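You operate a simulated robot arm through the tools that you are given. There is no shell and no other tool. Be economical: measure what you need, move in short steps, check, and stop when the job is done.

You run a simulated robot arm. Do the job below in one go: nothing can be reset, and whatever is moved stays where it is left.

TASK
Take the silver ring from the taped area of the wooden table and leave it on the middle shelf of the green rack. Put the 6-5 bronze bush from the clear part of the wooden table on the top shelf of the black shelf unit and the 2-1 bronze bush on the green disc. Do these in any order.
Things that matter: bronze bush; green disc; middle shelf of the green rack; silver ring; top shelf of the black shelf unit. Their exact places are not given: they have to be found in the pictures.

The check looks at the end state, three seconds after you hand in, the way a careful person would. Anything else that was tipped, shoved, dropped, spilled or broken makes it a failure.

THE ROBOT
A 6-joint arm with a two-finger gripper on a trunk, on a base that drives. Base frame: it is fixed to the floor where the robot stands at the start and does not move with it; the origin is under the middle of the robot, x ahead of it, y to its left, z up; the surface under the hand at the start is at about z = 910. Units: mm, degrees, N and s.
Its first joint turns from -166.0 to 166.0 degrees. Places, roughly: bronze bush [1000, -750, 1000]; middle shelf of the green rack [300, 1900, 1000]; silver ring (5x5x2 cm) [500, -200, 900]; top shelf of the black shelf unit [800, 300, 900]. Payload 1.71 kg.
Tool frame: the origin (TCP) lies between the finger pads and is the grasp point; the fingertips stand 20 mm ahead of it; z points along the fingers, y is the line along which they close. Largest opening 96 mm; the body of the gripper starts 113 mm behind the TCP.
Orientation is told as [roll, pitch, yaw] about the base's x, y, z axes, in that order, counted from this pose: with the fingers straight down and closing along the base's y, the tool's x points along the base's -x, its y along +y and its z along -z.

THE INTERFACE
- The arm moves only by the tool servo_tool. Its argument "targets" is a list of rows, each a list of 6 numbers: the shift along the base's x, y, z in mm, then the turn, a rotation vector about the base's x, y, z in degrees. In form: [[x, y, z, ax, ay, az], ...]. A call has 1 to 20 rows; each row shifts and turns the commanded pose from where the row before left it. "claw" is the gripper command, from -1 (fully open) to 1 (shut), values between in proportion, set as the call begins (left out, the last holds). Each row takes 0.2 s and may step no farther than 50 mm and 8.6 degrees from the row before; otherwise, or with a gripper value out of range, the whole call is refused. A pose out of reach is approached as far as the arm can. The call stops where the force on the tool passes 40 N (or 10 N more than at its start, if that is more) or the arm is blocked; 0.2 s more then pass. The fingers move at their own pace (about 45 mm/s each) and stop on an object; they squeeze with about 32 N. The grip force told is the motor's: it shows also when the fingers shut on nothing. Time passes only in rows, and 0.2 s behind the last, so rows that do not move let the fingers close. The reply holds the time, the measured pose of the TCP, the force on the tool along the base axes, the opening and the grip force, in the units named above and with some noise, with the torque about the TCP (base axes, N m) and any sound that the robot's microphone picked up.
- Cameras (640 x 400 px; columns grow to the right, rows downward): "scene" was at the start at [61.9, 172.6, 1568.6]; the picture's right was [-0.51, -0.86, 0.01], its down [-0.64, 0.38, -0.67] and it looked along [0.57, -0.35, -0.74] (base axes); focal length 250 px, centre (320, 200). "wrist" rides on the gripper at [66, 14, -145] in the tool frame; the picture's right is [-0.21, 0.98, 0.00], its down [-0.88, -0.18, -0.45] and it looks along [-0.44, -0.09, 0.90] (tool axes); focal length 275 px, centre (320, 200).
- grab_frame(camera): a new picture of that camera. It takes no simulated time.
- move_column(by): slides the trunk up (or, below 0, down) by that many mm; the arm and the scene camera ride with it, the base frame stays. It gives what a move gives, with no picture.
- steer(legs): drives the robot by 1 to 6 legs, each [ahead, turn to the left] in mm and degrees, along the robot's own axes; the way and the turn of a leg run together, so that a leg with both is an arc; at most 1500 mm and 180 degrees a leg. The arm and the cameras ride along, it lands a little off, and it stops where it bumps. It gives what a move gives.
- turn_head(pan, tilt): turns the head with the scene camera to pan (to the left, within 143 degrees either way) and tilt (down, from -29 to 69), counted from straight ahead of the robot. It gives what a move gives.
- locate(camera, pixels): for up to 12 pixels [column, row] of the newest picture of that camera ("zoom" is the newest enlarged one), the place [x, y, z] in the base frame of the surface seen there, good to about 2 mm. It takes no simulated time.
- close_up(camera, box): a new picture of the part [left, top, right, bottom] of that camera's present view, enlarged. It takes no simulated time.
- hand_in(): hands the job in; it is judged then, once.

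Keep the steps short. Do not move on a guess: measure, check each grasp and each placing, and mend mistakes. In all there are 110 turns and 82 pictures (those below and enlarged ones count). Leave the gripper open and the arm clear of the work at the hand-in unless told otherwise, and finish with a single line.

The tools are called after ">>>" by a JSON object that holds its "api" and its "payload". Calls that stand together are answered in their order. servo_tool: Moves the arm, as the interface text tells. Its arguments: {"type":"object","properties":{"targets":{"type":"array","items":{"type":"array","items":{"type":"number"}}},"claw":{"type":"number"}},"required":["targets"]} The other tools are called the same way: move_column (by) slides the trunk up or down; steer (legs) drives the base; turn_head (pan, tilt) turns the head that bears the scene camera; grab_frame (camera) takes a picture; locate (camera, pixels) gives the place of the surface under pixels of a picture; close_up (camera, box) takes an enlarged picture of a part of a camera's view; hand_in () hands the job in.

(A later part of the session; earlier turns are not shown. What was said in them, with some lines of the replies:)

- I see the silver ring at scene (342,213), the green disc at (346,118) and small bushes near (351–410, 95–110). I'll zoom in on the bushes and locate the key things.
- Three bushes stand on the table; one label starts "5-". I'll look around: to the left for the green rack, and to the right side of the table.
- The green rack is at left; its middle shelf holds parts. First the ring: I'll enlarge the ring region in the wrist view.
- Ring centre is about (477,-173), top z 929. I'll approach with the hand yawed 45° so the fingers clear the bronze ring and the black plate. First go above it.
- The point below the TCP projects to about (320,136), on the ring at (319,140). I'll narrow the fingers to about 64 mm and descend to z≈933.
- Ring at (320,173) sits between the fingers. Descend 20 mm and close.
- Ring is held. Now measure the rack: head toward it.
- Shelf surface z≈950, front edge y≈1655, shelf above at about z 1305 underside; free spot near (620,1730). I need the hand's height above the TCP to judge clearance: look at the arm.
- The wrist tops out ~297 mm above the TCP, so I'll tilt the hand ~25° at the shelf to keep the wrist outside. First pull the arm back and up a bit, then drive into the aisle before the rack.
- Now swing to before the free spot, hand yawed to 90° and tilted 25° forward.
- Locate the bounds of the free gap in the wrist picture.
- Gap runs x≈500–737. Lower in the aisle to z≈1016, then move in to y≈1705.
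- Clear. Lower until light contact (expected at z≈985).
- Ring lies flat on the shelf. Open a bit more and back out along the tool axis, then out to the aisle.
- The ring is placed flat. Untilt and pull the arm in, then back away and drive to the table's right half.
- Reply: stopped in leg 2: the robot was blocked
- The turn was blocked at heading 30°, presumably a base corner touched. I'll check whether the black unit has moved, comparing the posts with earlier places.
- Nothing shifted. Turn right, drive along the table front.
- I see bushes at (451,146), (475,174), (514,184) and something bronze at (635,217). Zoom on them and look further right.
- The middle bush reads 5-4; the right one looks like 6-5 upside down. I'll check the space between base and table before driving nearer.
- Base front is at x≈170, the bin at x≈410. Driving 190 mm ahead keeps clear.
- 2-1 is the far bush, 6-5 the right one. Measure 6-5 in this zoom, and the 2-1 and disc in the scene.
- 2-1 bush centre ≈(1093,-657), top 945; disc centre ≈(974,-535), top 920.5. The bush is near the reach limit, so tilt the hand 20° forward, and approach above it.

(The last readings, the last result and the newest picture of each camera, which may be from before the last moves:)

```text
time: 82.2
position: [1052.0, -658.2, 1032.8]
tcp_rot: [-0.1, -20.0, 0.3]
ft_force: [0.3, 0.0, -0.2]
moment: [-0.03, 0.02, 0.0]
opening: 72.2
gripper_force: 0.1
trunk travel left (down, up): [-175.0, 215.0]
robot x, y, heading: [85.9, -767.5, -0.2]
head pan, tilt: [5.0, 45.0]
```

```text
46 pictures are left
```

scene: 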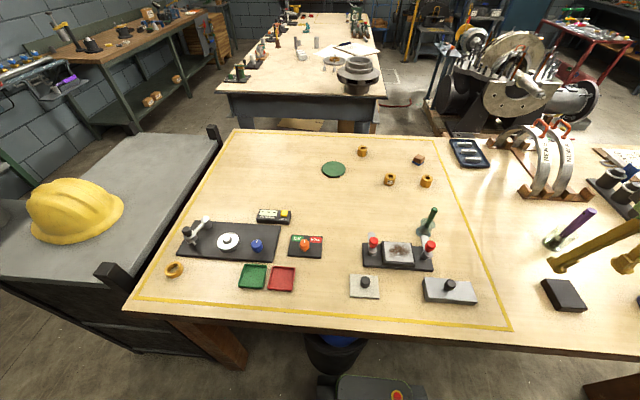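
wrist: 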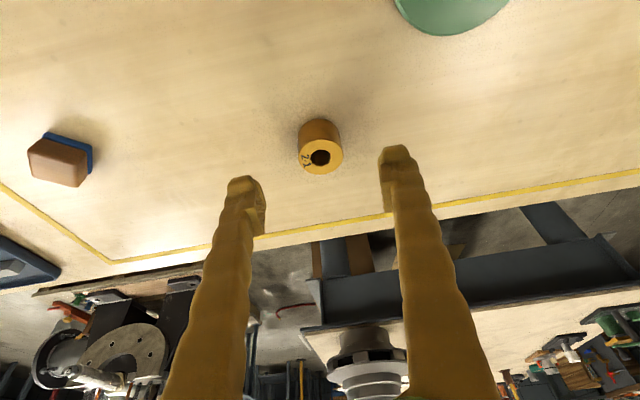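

>>> {"api": "locate", "payload": {"camera": "wrist", "pixels": [[301, 160], [341, 153], [326, 172], [318, 139]]}}

>>> {"api": "servo_tool", "payload": {"targets": [[8, 1, -20, 0, 0, 0], [8, 0, -20, 0, 0, 0], [7, 0, -20, 0, 0, 0], [0, 0, 0, 0, 0, 0]]}}

>>> {"api": "grab_frame", "payload": {"camera": "wrist"}}

```text
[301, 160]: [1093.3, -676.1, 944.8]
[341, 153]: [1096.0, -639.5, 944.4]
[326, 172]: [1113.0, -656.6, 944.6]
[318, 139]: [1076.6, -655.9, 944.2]
```

```text
time: 83.2
position: [1074.6, -657.1, 973.1]
tcp_rot: [-0.1, -20.0, 0.3]
ft_force: [1.3, 0.5, 0.5]
moment: [0.01, 0.0, 0.01]
opening: 72.1
gripper_force: 0.0
trunk travel left (down, up): [-175.0, 215.0]
robot x, y, heading: [85.0, -767.9, -0.2]
head pan, tilt: [5.0, 45.0]
```

```text
45 pictures are left
```

wrist: 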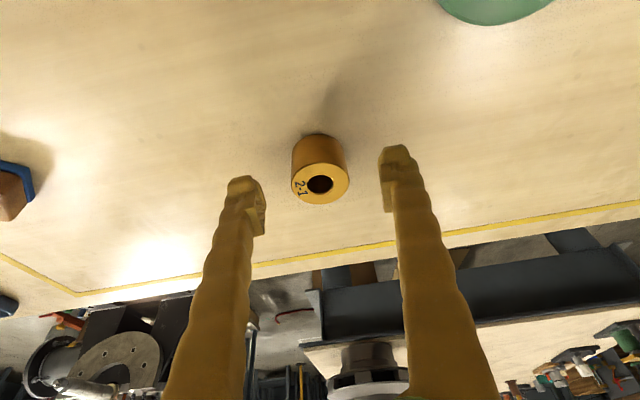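

Bush centre (1095,-657) lies between the fingers. Go down to z≈940 and grip.

>>> {"api": "servo_tool", "payload": {"targets": [[6, 0, -12, 0, 0, 0], [5, 0, -12, 0, 0, 0], [4, 0, -9, 0, 0, 0], [0, 0, 0, 0, 0, 0]]}}

>>> {"api": "servo_tool", "payload": {"claw": 1, "targets": [[0, 0, 0, 0, 0, 0], [0, 0, 0, 0, 0, 0], [0, 0, 0, 0, 0, 0], [0, 0, 0, 0, 0, 0]]}}

>>> {"api": "servo_tool", "payload": {"targets": [[0, 0, 20, 0, 0, 0], [-10, 0, 30, 0, 0, 0], [-20, 0, 30, 0, 0, 0], [0, 0, 0, 0, 0, 0]]}}

>>> {"api": "grab_frame", "payload": {"camera": "wrist"}}

```text
time: 84.2
position: [1088.9, -655.9, 941.1]
tcp_rot: [-0.1, -20.1, 0.4]
ft_force: [0.6, 0.3, 0.3]
moment: [0.02, -0.02, 0.02]
opening: 72.2
gripper_force: 0.0
trunk travel left (down, up): [-175.0, 215.0]
robot x, y, heading: [85.0, -767.6, -0.2]
head pan, tilt: [5.0, 45.0]
```

```text
time: 85.2
position: [1089.4, -656.1, 940.1]
tcp_rot: [-0.1, -20.0, 0.3]
ft_force: [-0.2, -2.3, 0.4]
moment: [-0.04, 0.0, -0.02]
opening: 40.9
gripper_force: 31.9
trunk travel left (down, up): [-175.0, 215.0]
robot x, y, heading: [83.6, -762.7, -0.3]
head pan, tilt: [5.0, 45.0]
```

```text
time: 86.2
position: [1060.2, -656.9, 1021.7]
tcp_rot: [-0.1, -20.0, 0.3]
ft_force: [-1.1, 0.5, -2.5]
moment: [0.0, 0.02, -0.01]
opening: 40.7
gripper_force: 32.1
trunk travel left (down, up): [-175.0, 215.0]
robot x, y, heading: [85.4, -764.2, -0.3]
head pan, tilt: [5.0, 45.0]
```

```text
44 pictures are left
```

wrist: 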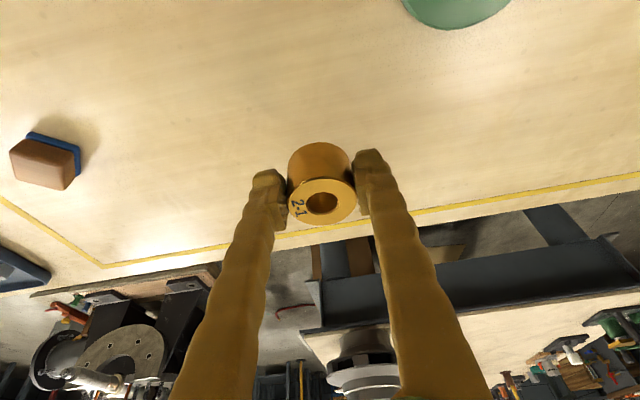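

Held (opening 40.8). Move over the disc centre, TCP (968,-534), lower to z≈965.

>>> {"api": "servo_tool", "payload": {"targets": [[-30, 37, 0, 0, 0, 0], [-30, 37, 0, 0, 0, 0], [-31, 48, 0, 0, 0, 0], [0, 0, -28, 0, 0, 0], [0, 0, -28, 0, 0, 0], [0, 0, 0, 0, 0, 0]]}}

>>> {"api": "grab_frame", "payload": {"camera": "wrist"}}

```text
refused: row 3 steps farther than a row can; nothing moved
```

```text
43 pictures are left
```

wrist: 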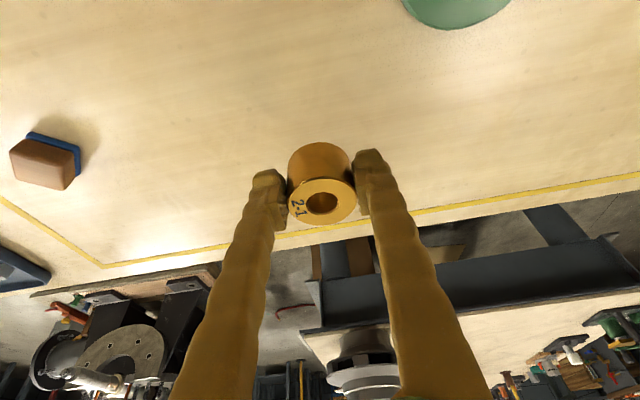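

Step too long; split it.

>>> {"api": "servo_tool", "payload": {"targets": [[-23, 31, 0, 0, 0, 0], [-23, 31, 0, 0, 0, 0], [-23, 31, 0, 0, 0, 0], [-22, 30, 0, 0, 0, 0], [0, 0, -28, 0, 0, 0], [0, 0, -28, 0, 0, 0], [0, 0, 0, 0, 0, 0]]}}

>>> {"api": "grab_frame", "payload": {"camera": "wrist"}}

```text
time: 87.8
position: [969.5, -533.8, 964.8]
tcp_rot: [-0.1, -19.9, 0.3]
ft_force: [0.3, 0.4, -3.4]
moment: [0.0, 0.02, 0.02]
opening: 40.9
gripper_force: 31.9
trunk travel left (down, up): [-175.0, 215.0]
robot x, y, heading: [86.3, -761.0, -0.3]
head pan, tilt: [5.0, 45.0]
```

```text
42 pictures are left
```

wrist: 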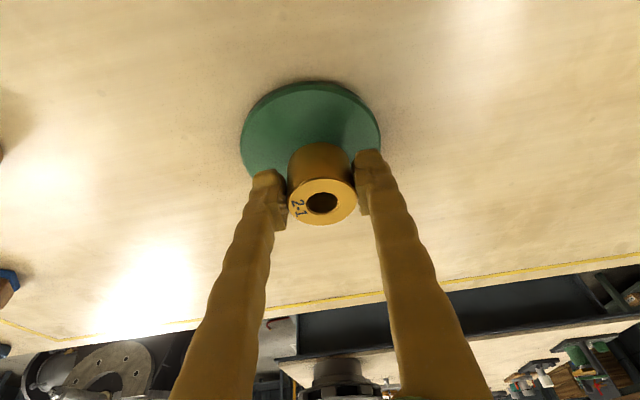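

>>> {"api": "servo_tool", "payload": {"targets": [[0, 0, -8, 0, 0, 0], [0, 0, -3, 0, 0, 0], [0, 0, -2, 0, 0, 0], [0, 0, 0, 0, 0, 0]]}}

```text
time: 88.8
position: [967.1, -533.5, 951.6]
tcp_rot: [0.0, -20.1, 0.3]
ft_force: [-0.5, 0.1, -2.5]
moment: [0.03, 0.06, -0.01]
opening: 40.8
gripper_force: 32.3
trunk travel left (down, up): [-175.0, 215.0]
robot x, y, heading: [81.7, -764.1, -0.5]
head pan, tilt: [5.0, 45.0]
```

>>> {"api": "servo_tool", "payload": {"targets": [[0, 0, -1, 0, 0, 0], [0, 0, -0.5, 0, 0, 0], [0, 0, 0, 0, 0, 0]]}}

>>> {"api": "servo_tool", "payload": {"claw": 0, "targets": [[0, 0, 0, 0, 0, 0], [0, 0, 0, 0, 0, 0], [0, 0, 0, 0, 0, 0]]}}

>>> {"api": "grab_frame", "payload": {"camera": "wrist"}}

```text
time: 89.6
position: [967.9, -533.1, 950.6]
tcp_rot: [-0.2, -20.1, 0.3]
ft_force: [2.0, -0.4, 4.9]
moment: [0.03, -0.07, -0.02]
opening: 40.9
gripper_force: 31.8
trunk travel left (down, up): [-175.0, 215.0]
robot x, y, heading: [83.8, -768.6, -0.3]
head pan, tilt: [5.0, 45.0]
```

```text
time: 90.4
position: [967.2, -532.6, 949.7]
tcp_rot: [0.0, -20.0, 0.4]
ft_force: [-0.4, 0.1, -0.4]
moment: [0.0, -0.03, 0.06]
opening: 47.7
gripper_force: 0.0
trunk travel left (down, up): [-175.0, 215.0]
robot x, y, heading: [86.1, -760.8, -0.2]
head pan, tilt: [5.0, 45.0]
```

```text
41 pictures are left
```

wrist: 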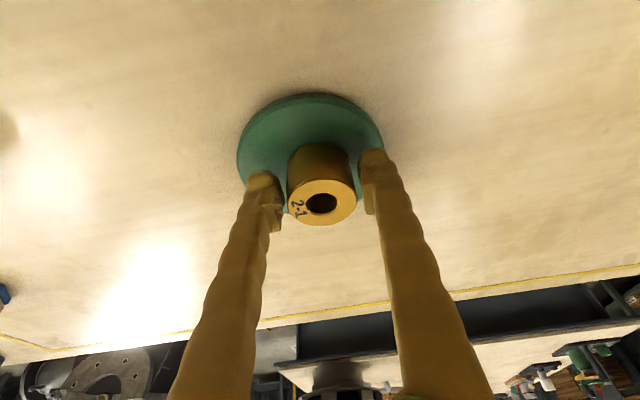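

Contact was felt and the bush stands. Open more and back out along the tool axis.

>>> {"api": "servo_tool", "payload": {"claw": -0.5, "targets": [[0, 0, 0, 0, 0, 0], [0, 0, 0, 0, 0, 0], [0, 0, 0, 0, 0, 0], [-8, 0, 20, 0, 0, 0], [-14, 0, 40, 0, 0, 0], [-14, 0, 40, 0, 0, 0], [-14, -10, 40, 0, 0, 0]]}}

>>> {"api": "close_up", "payload": {"camera": "wrist", "box": [220, 40, 420, 165]}}

```text
time: 92.0
position: [919.1, -542.7, 1091.6]
tcp_rot: [-0.1, -20.0, 0.4]
ft_force: [0.5, 0.2, -0.4]
moment: [0.0, -0.01, 0.01]
opening: 72.1
gripper_force: 0.0
trunk travel left (down, up): [-175.0, 215.0]
robot x, y, heading: [83.8, -764.8, -0.3]
head pan, tilt: [5.0, 45.0]
```

```text
3.20 times, centred on (320, 102) of wrist
```

zoom: 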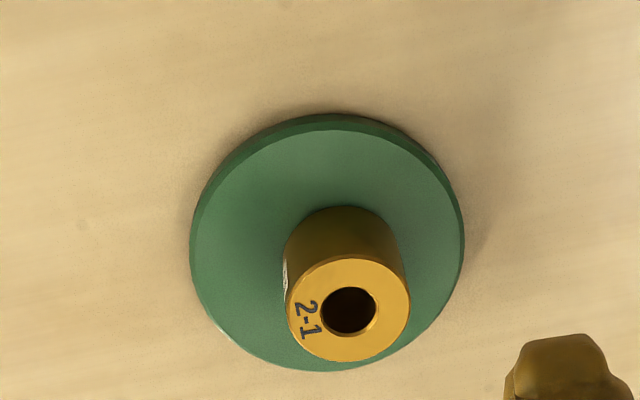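

2-1 sits centred on the disc. Now to above the 6-5 bush at ≈(913,-892), hand upright.

>>> {"api": "servo_tool", "payload": {"targets": [[-1, -44, -5, 0, 2.5, 0], [-1, -44, -5, 0, 2.5, 0], [-1, -44, -5, 0, 2.5, 0], [-1, -44, -5, 0, 2.5, 0], [-1, -44, -5, 0, 2.5, 0], [-1, -44, -5, 0, 2.5, 0], [-1, -43, -5, 0, 2.5, 0], [-1, -42, -5, 0, 2.5, 0], [0, 0, 0, 0, 0, 0]]}}

>>> {"api": "grab_frame", "payload": {"camera": "wrist"}}

```text
time: 94.0
position: [910.1, -893.6, 1049.0]
tcp_rot: [0.0, 0.2, 0.2]
ft_force: [0.2, -0.2, -0.1]
moment: [0.0, 0.03, 0.0]
opening: 72.0
gripper_force: 0.0
trunk travel left (down, up): [-175.0, 215.0]
robot x, y, heading: [85.5, -761.8, -0.0]
head pan, tilt: [5.0, 45.0]
```

```text
39 pictures are left
```

wrist: 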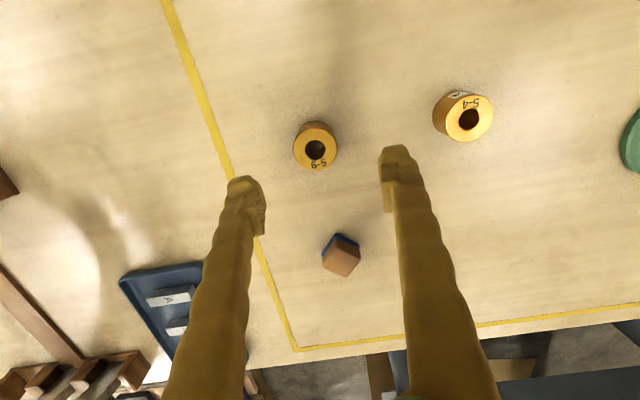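

Check the label orientation closely.

>>> {"api": "close_up", "payload": {"camera": "wrist", "box": [284, 115, 348, 175]}}

>>> {"api": "locate", "payload": {"camera": "wrist", "pixels": [[295, 147], [336, 147], [316, 129], [316, 168]]}}

```text
6.67 times, centred on (316, 145) of wrist
```

zoom: 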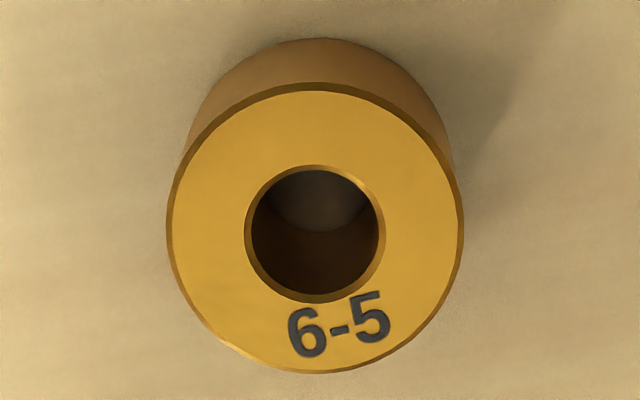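

```text
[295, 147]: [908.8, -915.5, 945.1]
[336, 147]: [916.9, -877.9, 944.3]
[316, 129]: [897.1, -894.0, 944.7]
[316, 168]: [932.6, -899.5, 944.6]
```

6-5 confirmed; centre ≈(914,-897). Descend and grip.

>>> {"api": "servo_tool", "payload": {"targets": [[4, -3, -30, 0, 0, 0], [0, 0, -35, 0, 0, 0], [0, 0, -30, 0, 0, 0], [0, 0, -17, 0, 0, 0], [0, 0, 0, 0, 0, 0]]}}

>>> {"api": "servo_tool", "payload": {"claw": 1, "targets": [[0, 0, 0, 0, 0, 0], [0, 0, 0, 0, 0, 0], [0, 0, 0, 0, 0, 0], [0, 0, 0, 0, 0, 0]]}}

>>> {"api": "servo_tool", "payload": {"targets": [[0, 0, 30, 0, 0, 0], [0, 0, 40, 0, 0, 0], [0, 0, 45, 0, 0, 0], [0, 0, 45, 0, 0, 0], [0, 0, 45, 0, 0, 0]]}}

>>> {"api": "grab_frame", "payload": {"camera": "wrist"}}

```text
time: 95.2
position: [914.5, -896.7, 935.7]
tcp_rot: [0.0, 0.0, 0.3]
ft_force: [0.6, -0.1, 0.9]
moment: [0.01, 0.0, 0.0]
opening: 72.1
gripper_force: 0.0
trunk travel left (down, up): [-175.0, 215.0]
robot x, y, heading: [87.1, -764.9, -0.4]
head pan, tilt: [5.0, 45.0]
```

```text
time: 96.2
position: [914.7, -896.5, 936.7]
tcp_rot: [0.0, -0.1, 0.3]
ft_force: [-0.1, -0.8, 0.8]
moment: [0.02, 0.01, 0.0]
opening: 40.9
gripper_force: 32.0
trunk travel left (down, up): [-175.0, 215.0]
robot x, y, heading: [82.9, -768.7, -0.1]
head pan, tilt: [5.0, 45.0]
```

```text
time: 97.4
position: [915.2, -897.0, 1143.0]
tcp_rot: [0.0, 0.0, 0.2]
ft_force: [0.2, -0.1, -4.0]
moment: [-0.02, 0.04, 0.01]
opening: 41.1
gripper_force: 31.9
trunk travel left (down, up): [-175.0, 215.0]
robot x, y, heading: [85.4, -765.7, -0.4]
head pan, tilt: [5.0, 45.0]
```

```text
37 pictures are left
```

wrist: 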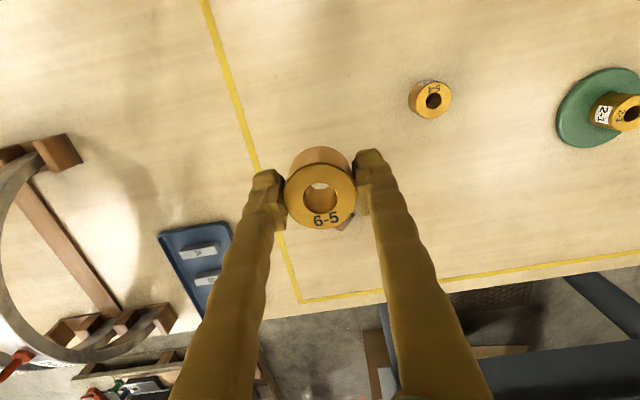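

6-5 held. Retract the arm, then drive back to the front of the black unit.

>>> {"api": "servo_tool", "payload": {"targets": [[-43, 14, 5, 0, 0, 0], [-43, 14, 5, 0, 0, 0], [-43, 14, 5, 0, 0, 0], [-43, 14, 5, 0, 0, 0], [-43, 14, 5, 0, 0, 0], [-43, 14, 5, 0, 0, 0], [-43, 14, 5, 0, 0, 0], [-43, 14, 5, 0, 0, 0], [-43, 14, 5, 0, 0, 0]]}}

>>> {"api": "steer", "payload": {"legs": [[-190, 0], [0, 90], [650, 0], [0, -90]]}}

>>> {"api": "turn_head", "payload": {"pan": 20, "tilt": 45}}

>>> {"api": "grab_frame", "payload": {"camera": "scene"}}

```text
time: 99.4
position: [523.9, -769.3, 1190.1]
tcp_rot: [0.0, 0.0, 0.3]
ft_force: [-0.2, -0.2, -3.3]
moment: [0.04, -0.07, 0.01]
opening: 41.4
gripper_force: 32.0
trunk travel left (down, up): [-175.0, 215.0]
robot x, y, heading: [79.7, -762.6, -0.5]
head pan, tilt: [5.0, 45.0]
```

```text
time: 117.4
position: [340.8, -107.9, 1188.4]
tcp_rot: [0.0, 0.0, 1.5]
ft_force: [0.5, 0.3, -2.2]
moment: [0.03, 0.04, 0.03]
opening: 41.3
gripper_force: 31.9
trunk travel left (down, up): [-175.0, 215.0]
robot x, y, heading: [-102.7, -108.7, 1.0]
head pan, tilt: [5.0, 45.0]
```

```text
time: 118.2
position: [323.8, -108.1, 1194.3]
tcp_rot: [0.0, -0.7, 1.5]
ft_force: [-0.2, -0.4, -3.4]
moment: [-0.02, -0.01, 0.01]
opening: 41.1
gripper_force: 32.1
trunk travel left (down, up): [-175.0, 215.0]
robot x, y, heading: [-103.8, -110.4, 0.7]
head pan, tilt: [20.0, 45.0]
```

```text
36 pictures are left
```

scene: 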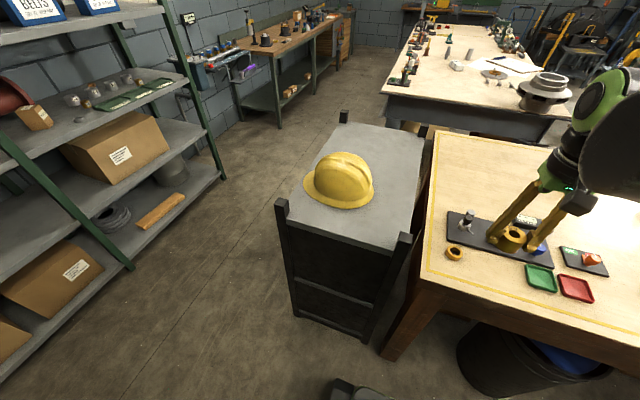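

Free space to the right of and beyond the helmet. Drive 90 mm ahead and measure.

>>> {"api": "steer", "payload": {"legs": [[90, 0]]}}

>>> {"api": "grab_frame", "payload": {"camera": "scene"}}

```text
time: 119.4
position: [390.7, -106.1, 1201.4]
tcp_rot: [0.0, -1.7, 1.5]
ft_force: [-2.9, 0.1, -3.5]
moment: [-0.03, -0.3, 0.02]
opening: 41.2
gripper_force: 32.4
trunk travel left (down, up): [-175.0, 215.0]
robot x, y, heading: [-13.3, -111.1, 0.8]
head pan, tilt: [20.0, 45.0]
```

```text
35 pictures are left
```

scene: 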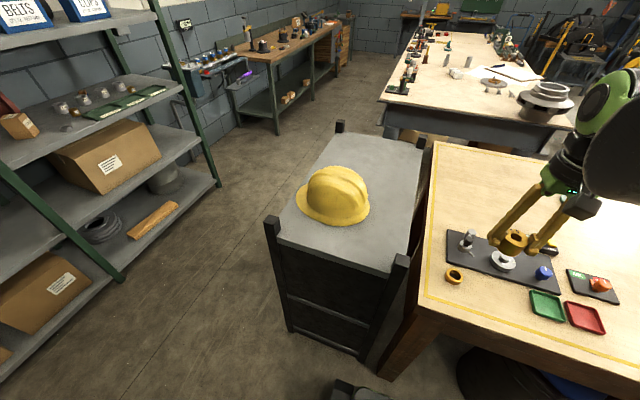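

>>> {"api": "locate", "payload": {"camera": "scene", "pixels": [[390, 190], [385, 170], [369, 210], [370, 190], [340, 170], [415, 180], [380, 160], [335, 178], [400, 262], [418, 145]]}}

```text
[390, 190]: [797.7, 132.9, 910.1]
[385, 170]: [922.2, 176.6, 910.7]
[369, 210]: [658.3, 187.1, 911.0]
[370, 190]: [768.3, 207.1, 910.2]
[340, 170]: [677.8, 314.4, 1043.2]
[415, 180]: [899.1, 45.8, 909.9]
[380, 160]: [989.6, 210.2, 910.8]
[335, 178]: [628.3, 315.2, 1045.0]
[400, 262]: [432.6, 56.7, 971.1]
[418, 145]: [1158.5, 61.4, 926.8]
```

Target (830,130) on the shelf, well clear of the helmet. Move above it.

>>> {"api": "servo_tool", "payload": {"targets": [[40, 21.5, 0, 0, 0.6, 0], [40, 21.5, 0, 0, 0.6, 0], [40, 21.5, 0, 0, 0.6, 0], [40, 21.5, -12, 0, 0, 0], [40, 21.5, -12, 0, 0, 0], [40, 21.5, -12, 0, 0, 0], [40, 21.5, -15, 0, 0, 0], [40, 21.5, -15, 0, 0, 0], [40, 21.5, -15, 0, 0, 0], [40, 21.5, -20, 0, 0, 0], [39, 21, -20, 0, 0, 0], [0, 0, 0, 0, 0, 0]]}}

>>> {"api": "grab_frame", "payload": {"camera": "wrist"}}

>>> {"api": "grab_frame", "payload": {"camera": "scene"}}

```text
time: 122.0
position: [858.4, 128.4, 1070.7]
tcp_rot: [0.0, 1.3, 1.4]
ft_force: [1.0, 0.3, -3.6]
moment: [-0.07, 0.1, 0.0]
opening: 41.1
gripper_force: 32.0
trunk travel left (down, up): [-175.0, 215.0]
robot x, y, heading: [-13.9, -109.0, 0.9]
head pan, tilt: [20.0, 45.0]
```

```text
34 pictures are left
```

wrist: 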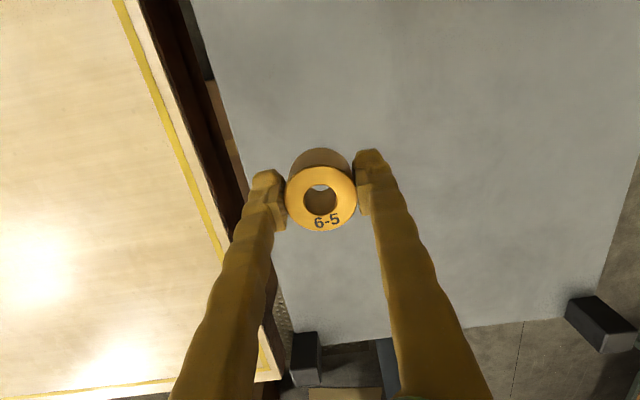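

```text
33 pictures are left
```

scene: 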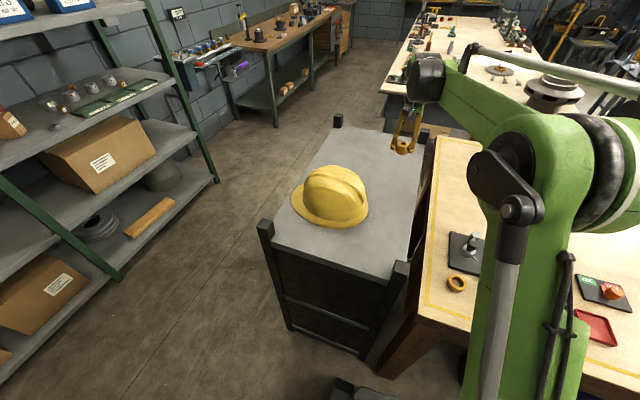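

Fine position; shift 20 mm inward and lower to z≈955.

>>> {"api": "servo_tool", "payload": {"targets": [[0, 20, -25, 0, -1.3, 0], [0, 0, -30, 0, 0, 0], [0, 0, -30, 0, 0, 0], [0, 0, -30, 0, 0, 0], [0, 0, 0, 0, 0, 0]]}}

>>> {"api": "servo_tool", "payload": {"targets": [[0, 0, -10, 0, 0, 0], [0, 0, -4, 0, 0, 0], [0, 0, -2, 0, 0, 0], [0, 0, 0, 0, 0, 0]]}}

```text
time: 123.2
position: [856.1, 149.2, 954.9]
tcp_rot: [0.1, -0.1, 1.6]
ft_force: [-0.1, -0.1, -3.1]
moment: [-0.02, 0.03, -0.01]
opening: 41.1
gripper_force: 32.1
trunk travel left (down, up): [-175.0, 215.0]
robot x, y, heading: [-14.3, -105.6, 0.7]
head pan, tilt: [20.0, 45.0]
```

```text
time: 124.2
position: [855.1, 148.6, 938.3]
tcp_rot: [0.1, 0.1, 1.4]
ft_force: [0.2, 0.8, -3.8]
moment: [0.01, 0.0, 0.01]
opening: 41.0
gripper_force: 32.1
trunk travel left (down, up): [-175.0, 215.0]
robot x, y, heading: [-13.3, -108.6, 0.6]
head pan, tilt: [20.0, 45.0]
```

>>> {"api": "servo_tool", "payload": {"targets": [[0, 0, -1, 0, 0, 0], [0, 0, -1, 0, 0, 0], [0, 0, 0, 0, 0, 0]]}}

>>> {"api": "servo_tool", "payload": {"claw": -0.4, "targets": [[0, 0, 0, 0, 0, 0], [0, 0, 0, 0, 0, 0], [0, 0, 0, 0, 0, 0], [0, 0, 0, 0, 0, 0]]}}

>>> {"api": "servo_tool", "payload": {"targets": [[0, 0, 20, 0, 0, 0], [0, 0, 40, 0, 0, 0], [0, 0, 45, 0, 0, 0], [0, 0, 45, 0, 0, 0], [0, 0, 45, 0, 0, 0]]}}

>>> {"api": "grab_frame", "payload": {"camera": "wrist"}}

```text
time: 125.0
position: [855.0, 149.5, 937.2]
tcp_rot: [-0.1, 0.0, 1.5]
ft_force: [0.0, 0.2, -3.2]
moment: [0.0, 0.03, 0.04]
opening: 41.1
gripper_force: 31.8
trunk travel left (down, up): [-175.0, 215.0]
robot x, y, heading: [-16.7, -108.1, 0.7]
head pan, tilt: [20.0, 45.0]
```

```text
time: 126.0
position: [854.7, 149.2, 937.8]
tcp_rot: [0.0, 0.0, 1.5]
ft_force: [0.2, -0.3, 0.1]
moment: [-0.01, 0.02, -0.02]
opening: 67.4
gripper_force: 0.1
trunk travel left (down, up): [-175.0, 215.0]
robot x, y, heading: [-16.4, -109.1, 0.9]
head pan, tilt: [20.0, 45.0]
```

```text
time: 127.2
position: [854.8, 148.2, 1132.4]
tcp_rot: [0.0, 0.0, 1.5]
ft_force: [-0.7, -0.7, 0.1]
moment: [-0.02, 0.0, -0.01]
opening: 67.3
gripper_force: 0.1
trunk travel left (down, up): [-175.0, 215.0]
robot x, y, heading: [-15.7, -108.9, 0.7]
head pan, tilt: [20.0, 45.0]
```

```text
32 pictures are left
```

wrist: 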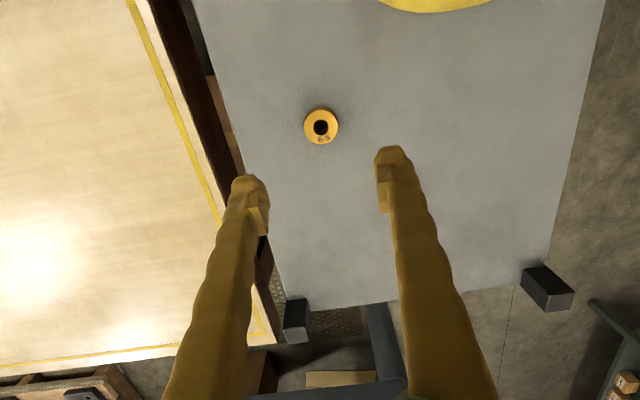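

The 6-5 bush stands on the shelf. Pull the arm back clear, open fully, and take a final check picture.

>>> {"api": "servo_tool", "payload": {"claw": -1, "targets": [[-40, -22, 10, 0, 0, 0], [-40, -22, 5, 0, 0, 0], [-40, -22, 5, 0, 0, 0], [-40, -22, 5, 0, 0, 0], [-40, -22, 5, 0, 0, 0], [-40, -22, 5, 0, 0, 0], [-40, -22, 5, 0, 0, 0], [-40, -22, 5, 0, 0, 0], [-40, -22, 5, 0, 0, 0], [-40, -22, 5, 0, 0, 0], [0, 0, 0, 0, 0, 0]]}}

>>> {"api": "turn_head", "payload": {"pan": 5, "tilt": 40}}

>>> {"api": "grab_frame", "payload": {"camera": "scene"}}

>>> {"api": "turn_head", "payload": {"pan": 70, "tilt": 30}}

>>> {"api": "grab_frame", "payload": {"camera": "scene"}}

```text
time: 129.6
position: [457.7, -70.5, 1187.8]
tcp_rot: [0.0, 0.1, 1.5]
ft_force: [0.2, -0.4, 0.0]
moment: [-0.01, 0.08, -0.01]
opening: 96.2
gripper_force: 0.1
trunk travel left (down, up): [-175.0, 215.0]
robot x, y, heading: [-13.3, -103.8, 1.2]
head pan, tilt: [20.0, 45.0]
```

```text
time: 130.4
position: [454.6, -72.2, 1188.3]
tcp_rot: [0.0, 0.0, 1.5]
ft_force: [-0.1, 1.4, -0.4]
moment: [0.0, 0.02, 0.01]
opening: 95.8
gripper_force: 0.1
trunk travel left (down, up): [-175.0, 215.0]
robot x, y, heading: [-13.9, -110.3, 0.9]
head pan, tilt: [5.0, 40.0]
```

```text
31 pictures are left
```

scene: 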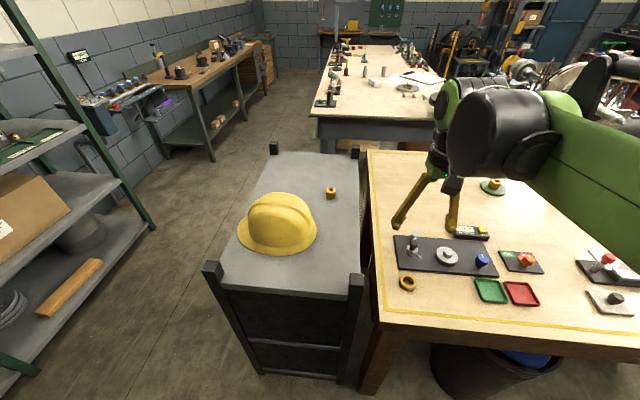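

```text
time: 131.8
position: [454.5, -71.9, 1188.4]
tcp_rot: [0.0, 0.0, 1.5]
ft_force: [0.4, 0.4, 0.6]
moment: [0.01, 0.02, 0.01]
opening: 96.1
gripper_force: 0.1
trunk travel left (down, up): [-175.0, 215.0]
robot x, y, heading: [-9.7, -109.1, 0.7]
head pan, tilt: [70.0, 30.0]
```

```text
30 pictures are left
```

scene: 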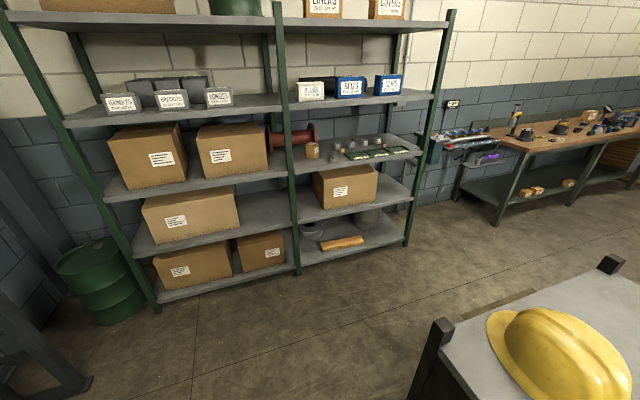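

Everything is in place: 2-1 on the disc, 6-5 on the black unit, the ring on the third of five rack shelves. The gripper is open and the arm clear, so I hand in.

>>> {"api": "hand_in", "payload": {}}

```text
The job is handed in.
```

The silver ring is on the middle shelf of the green rack, the 6-5 bush is on the top shelf of the black unit, and the 2-1 bush is on the green disc; while driving, one turn was blocked partway and I backed off, and the black unit had not moved.
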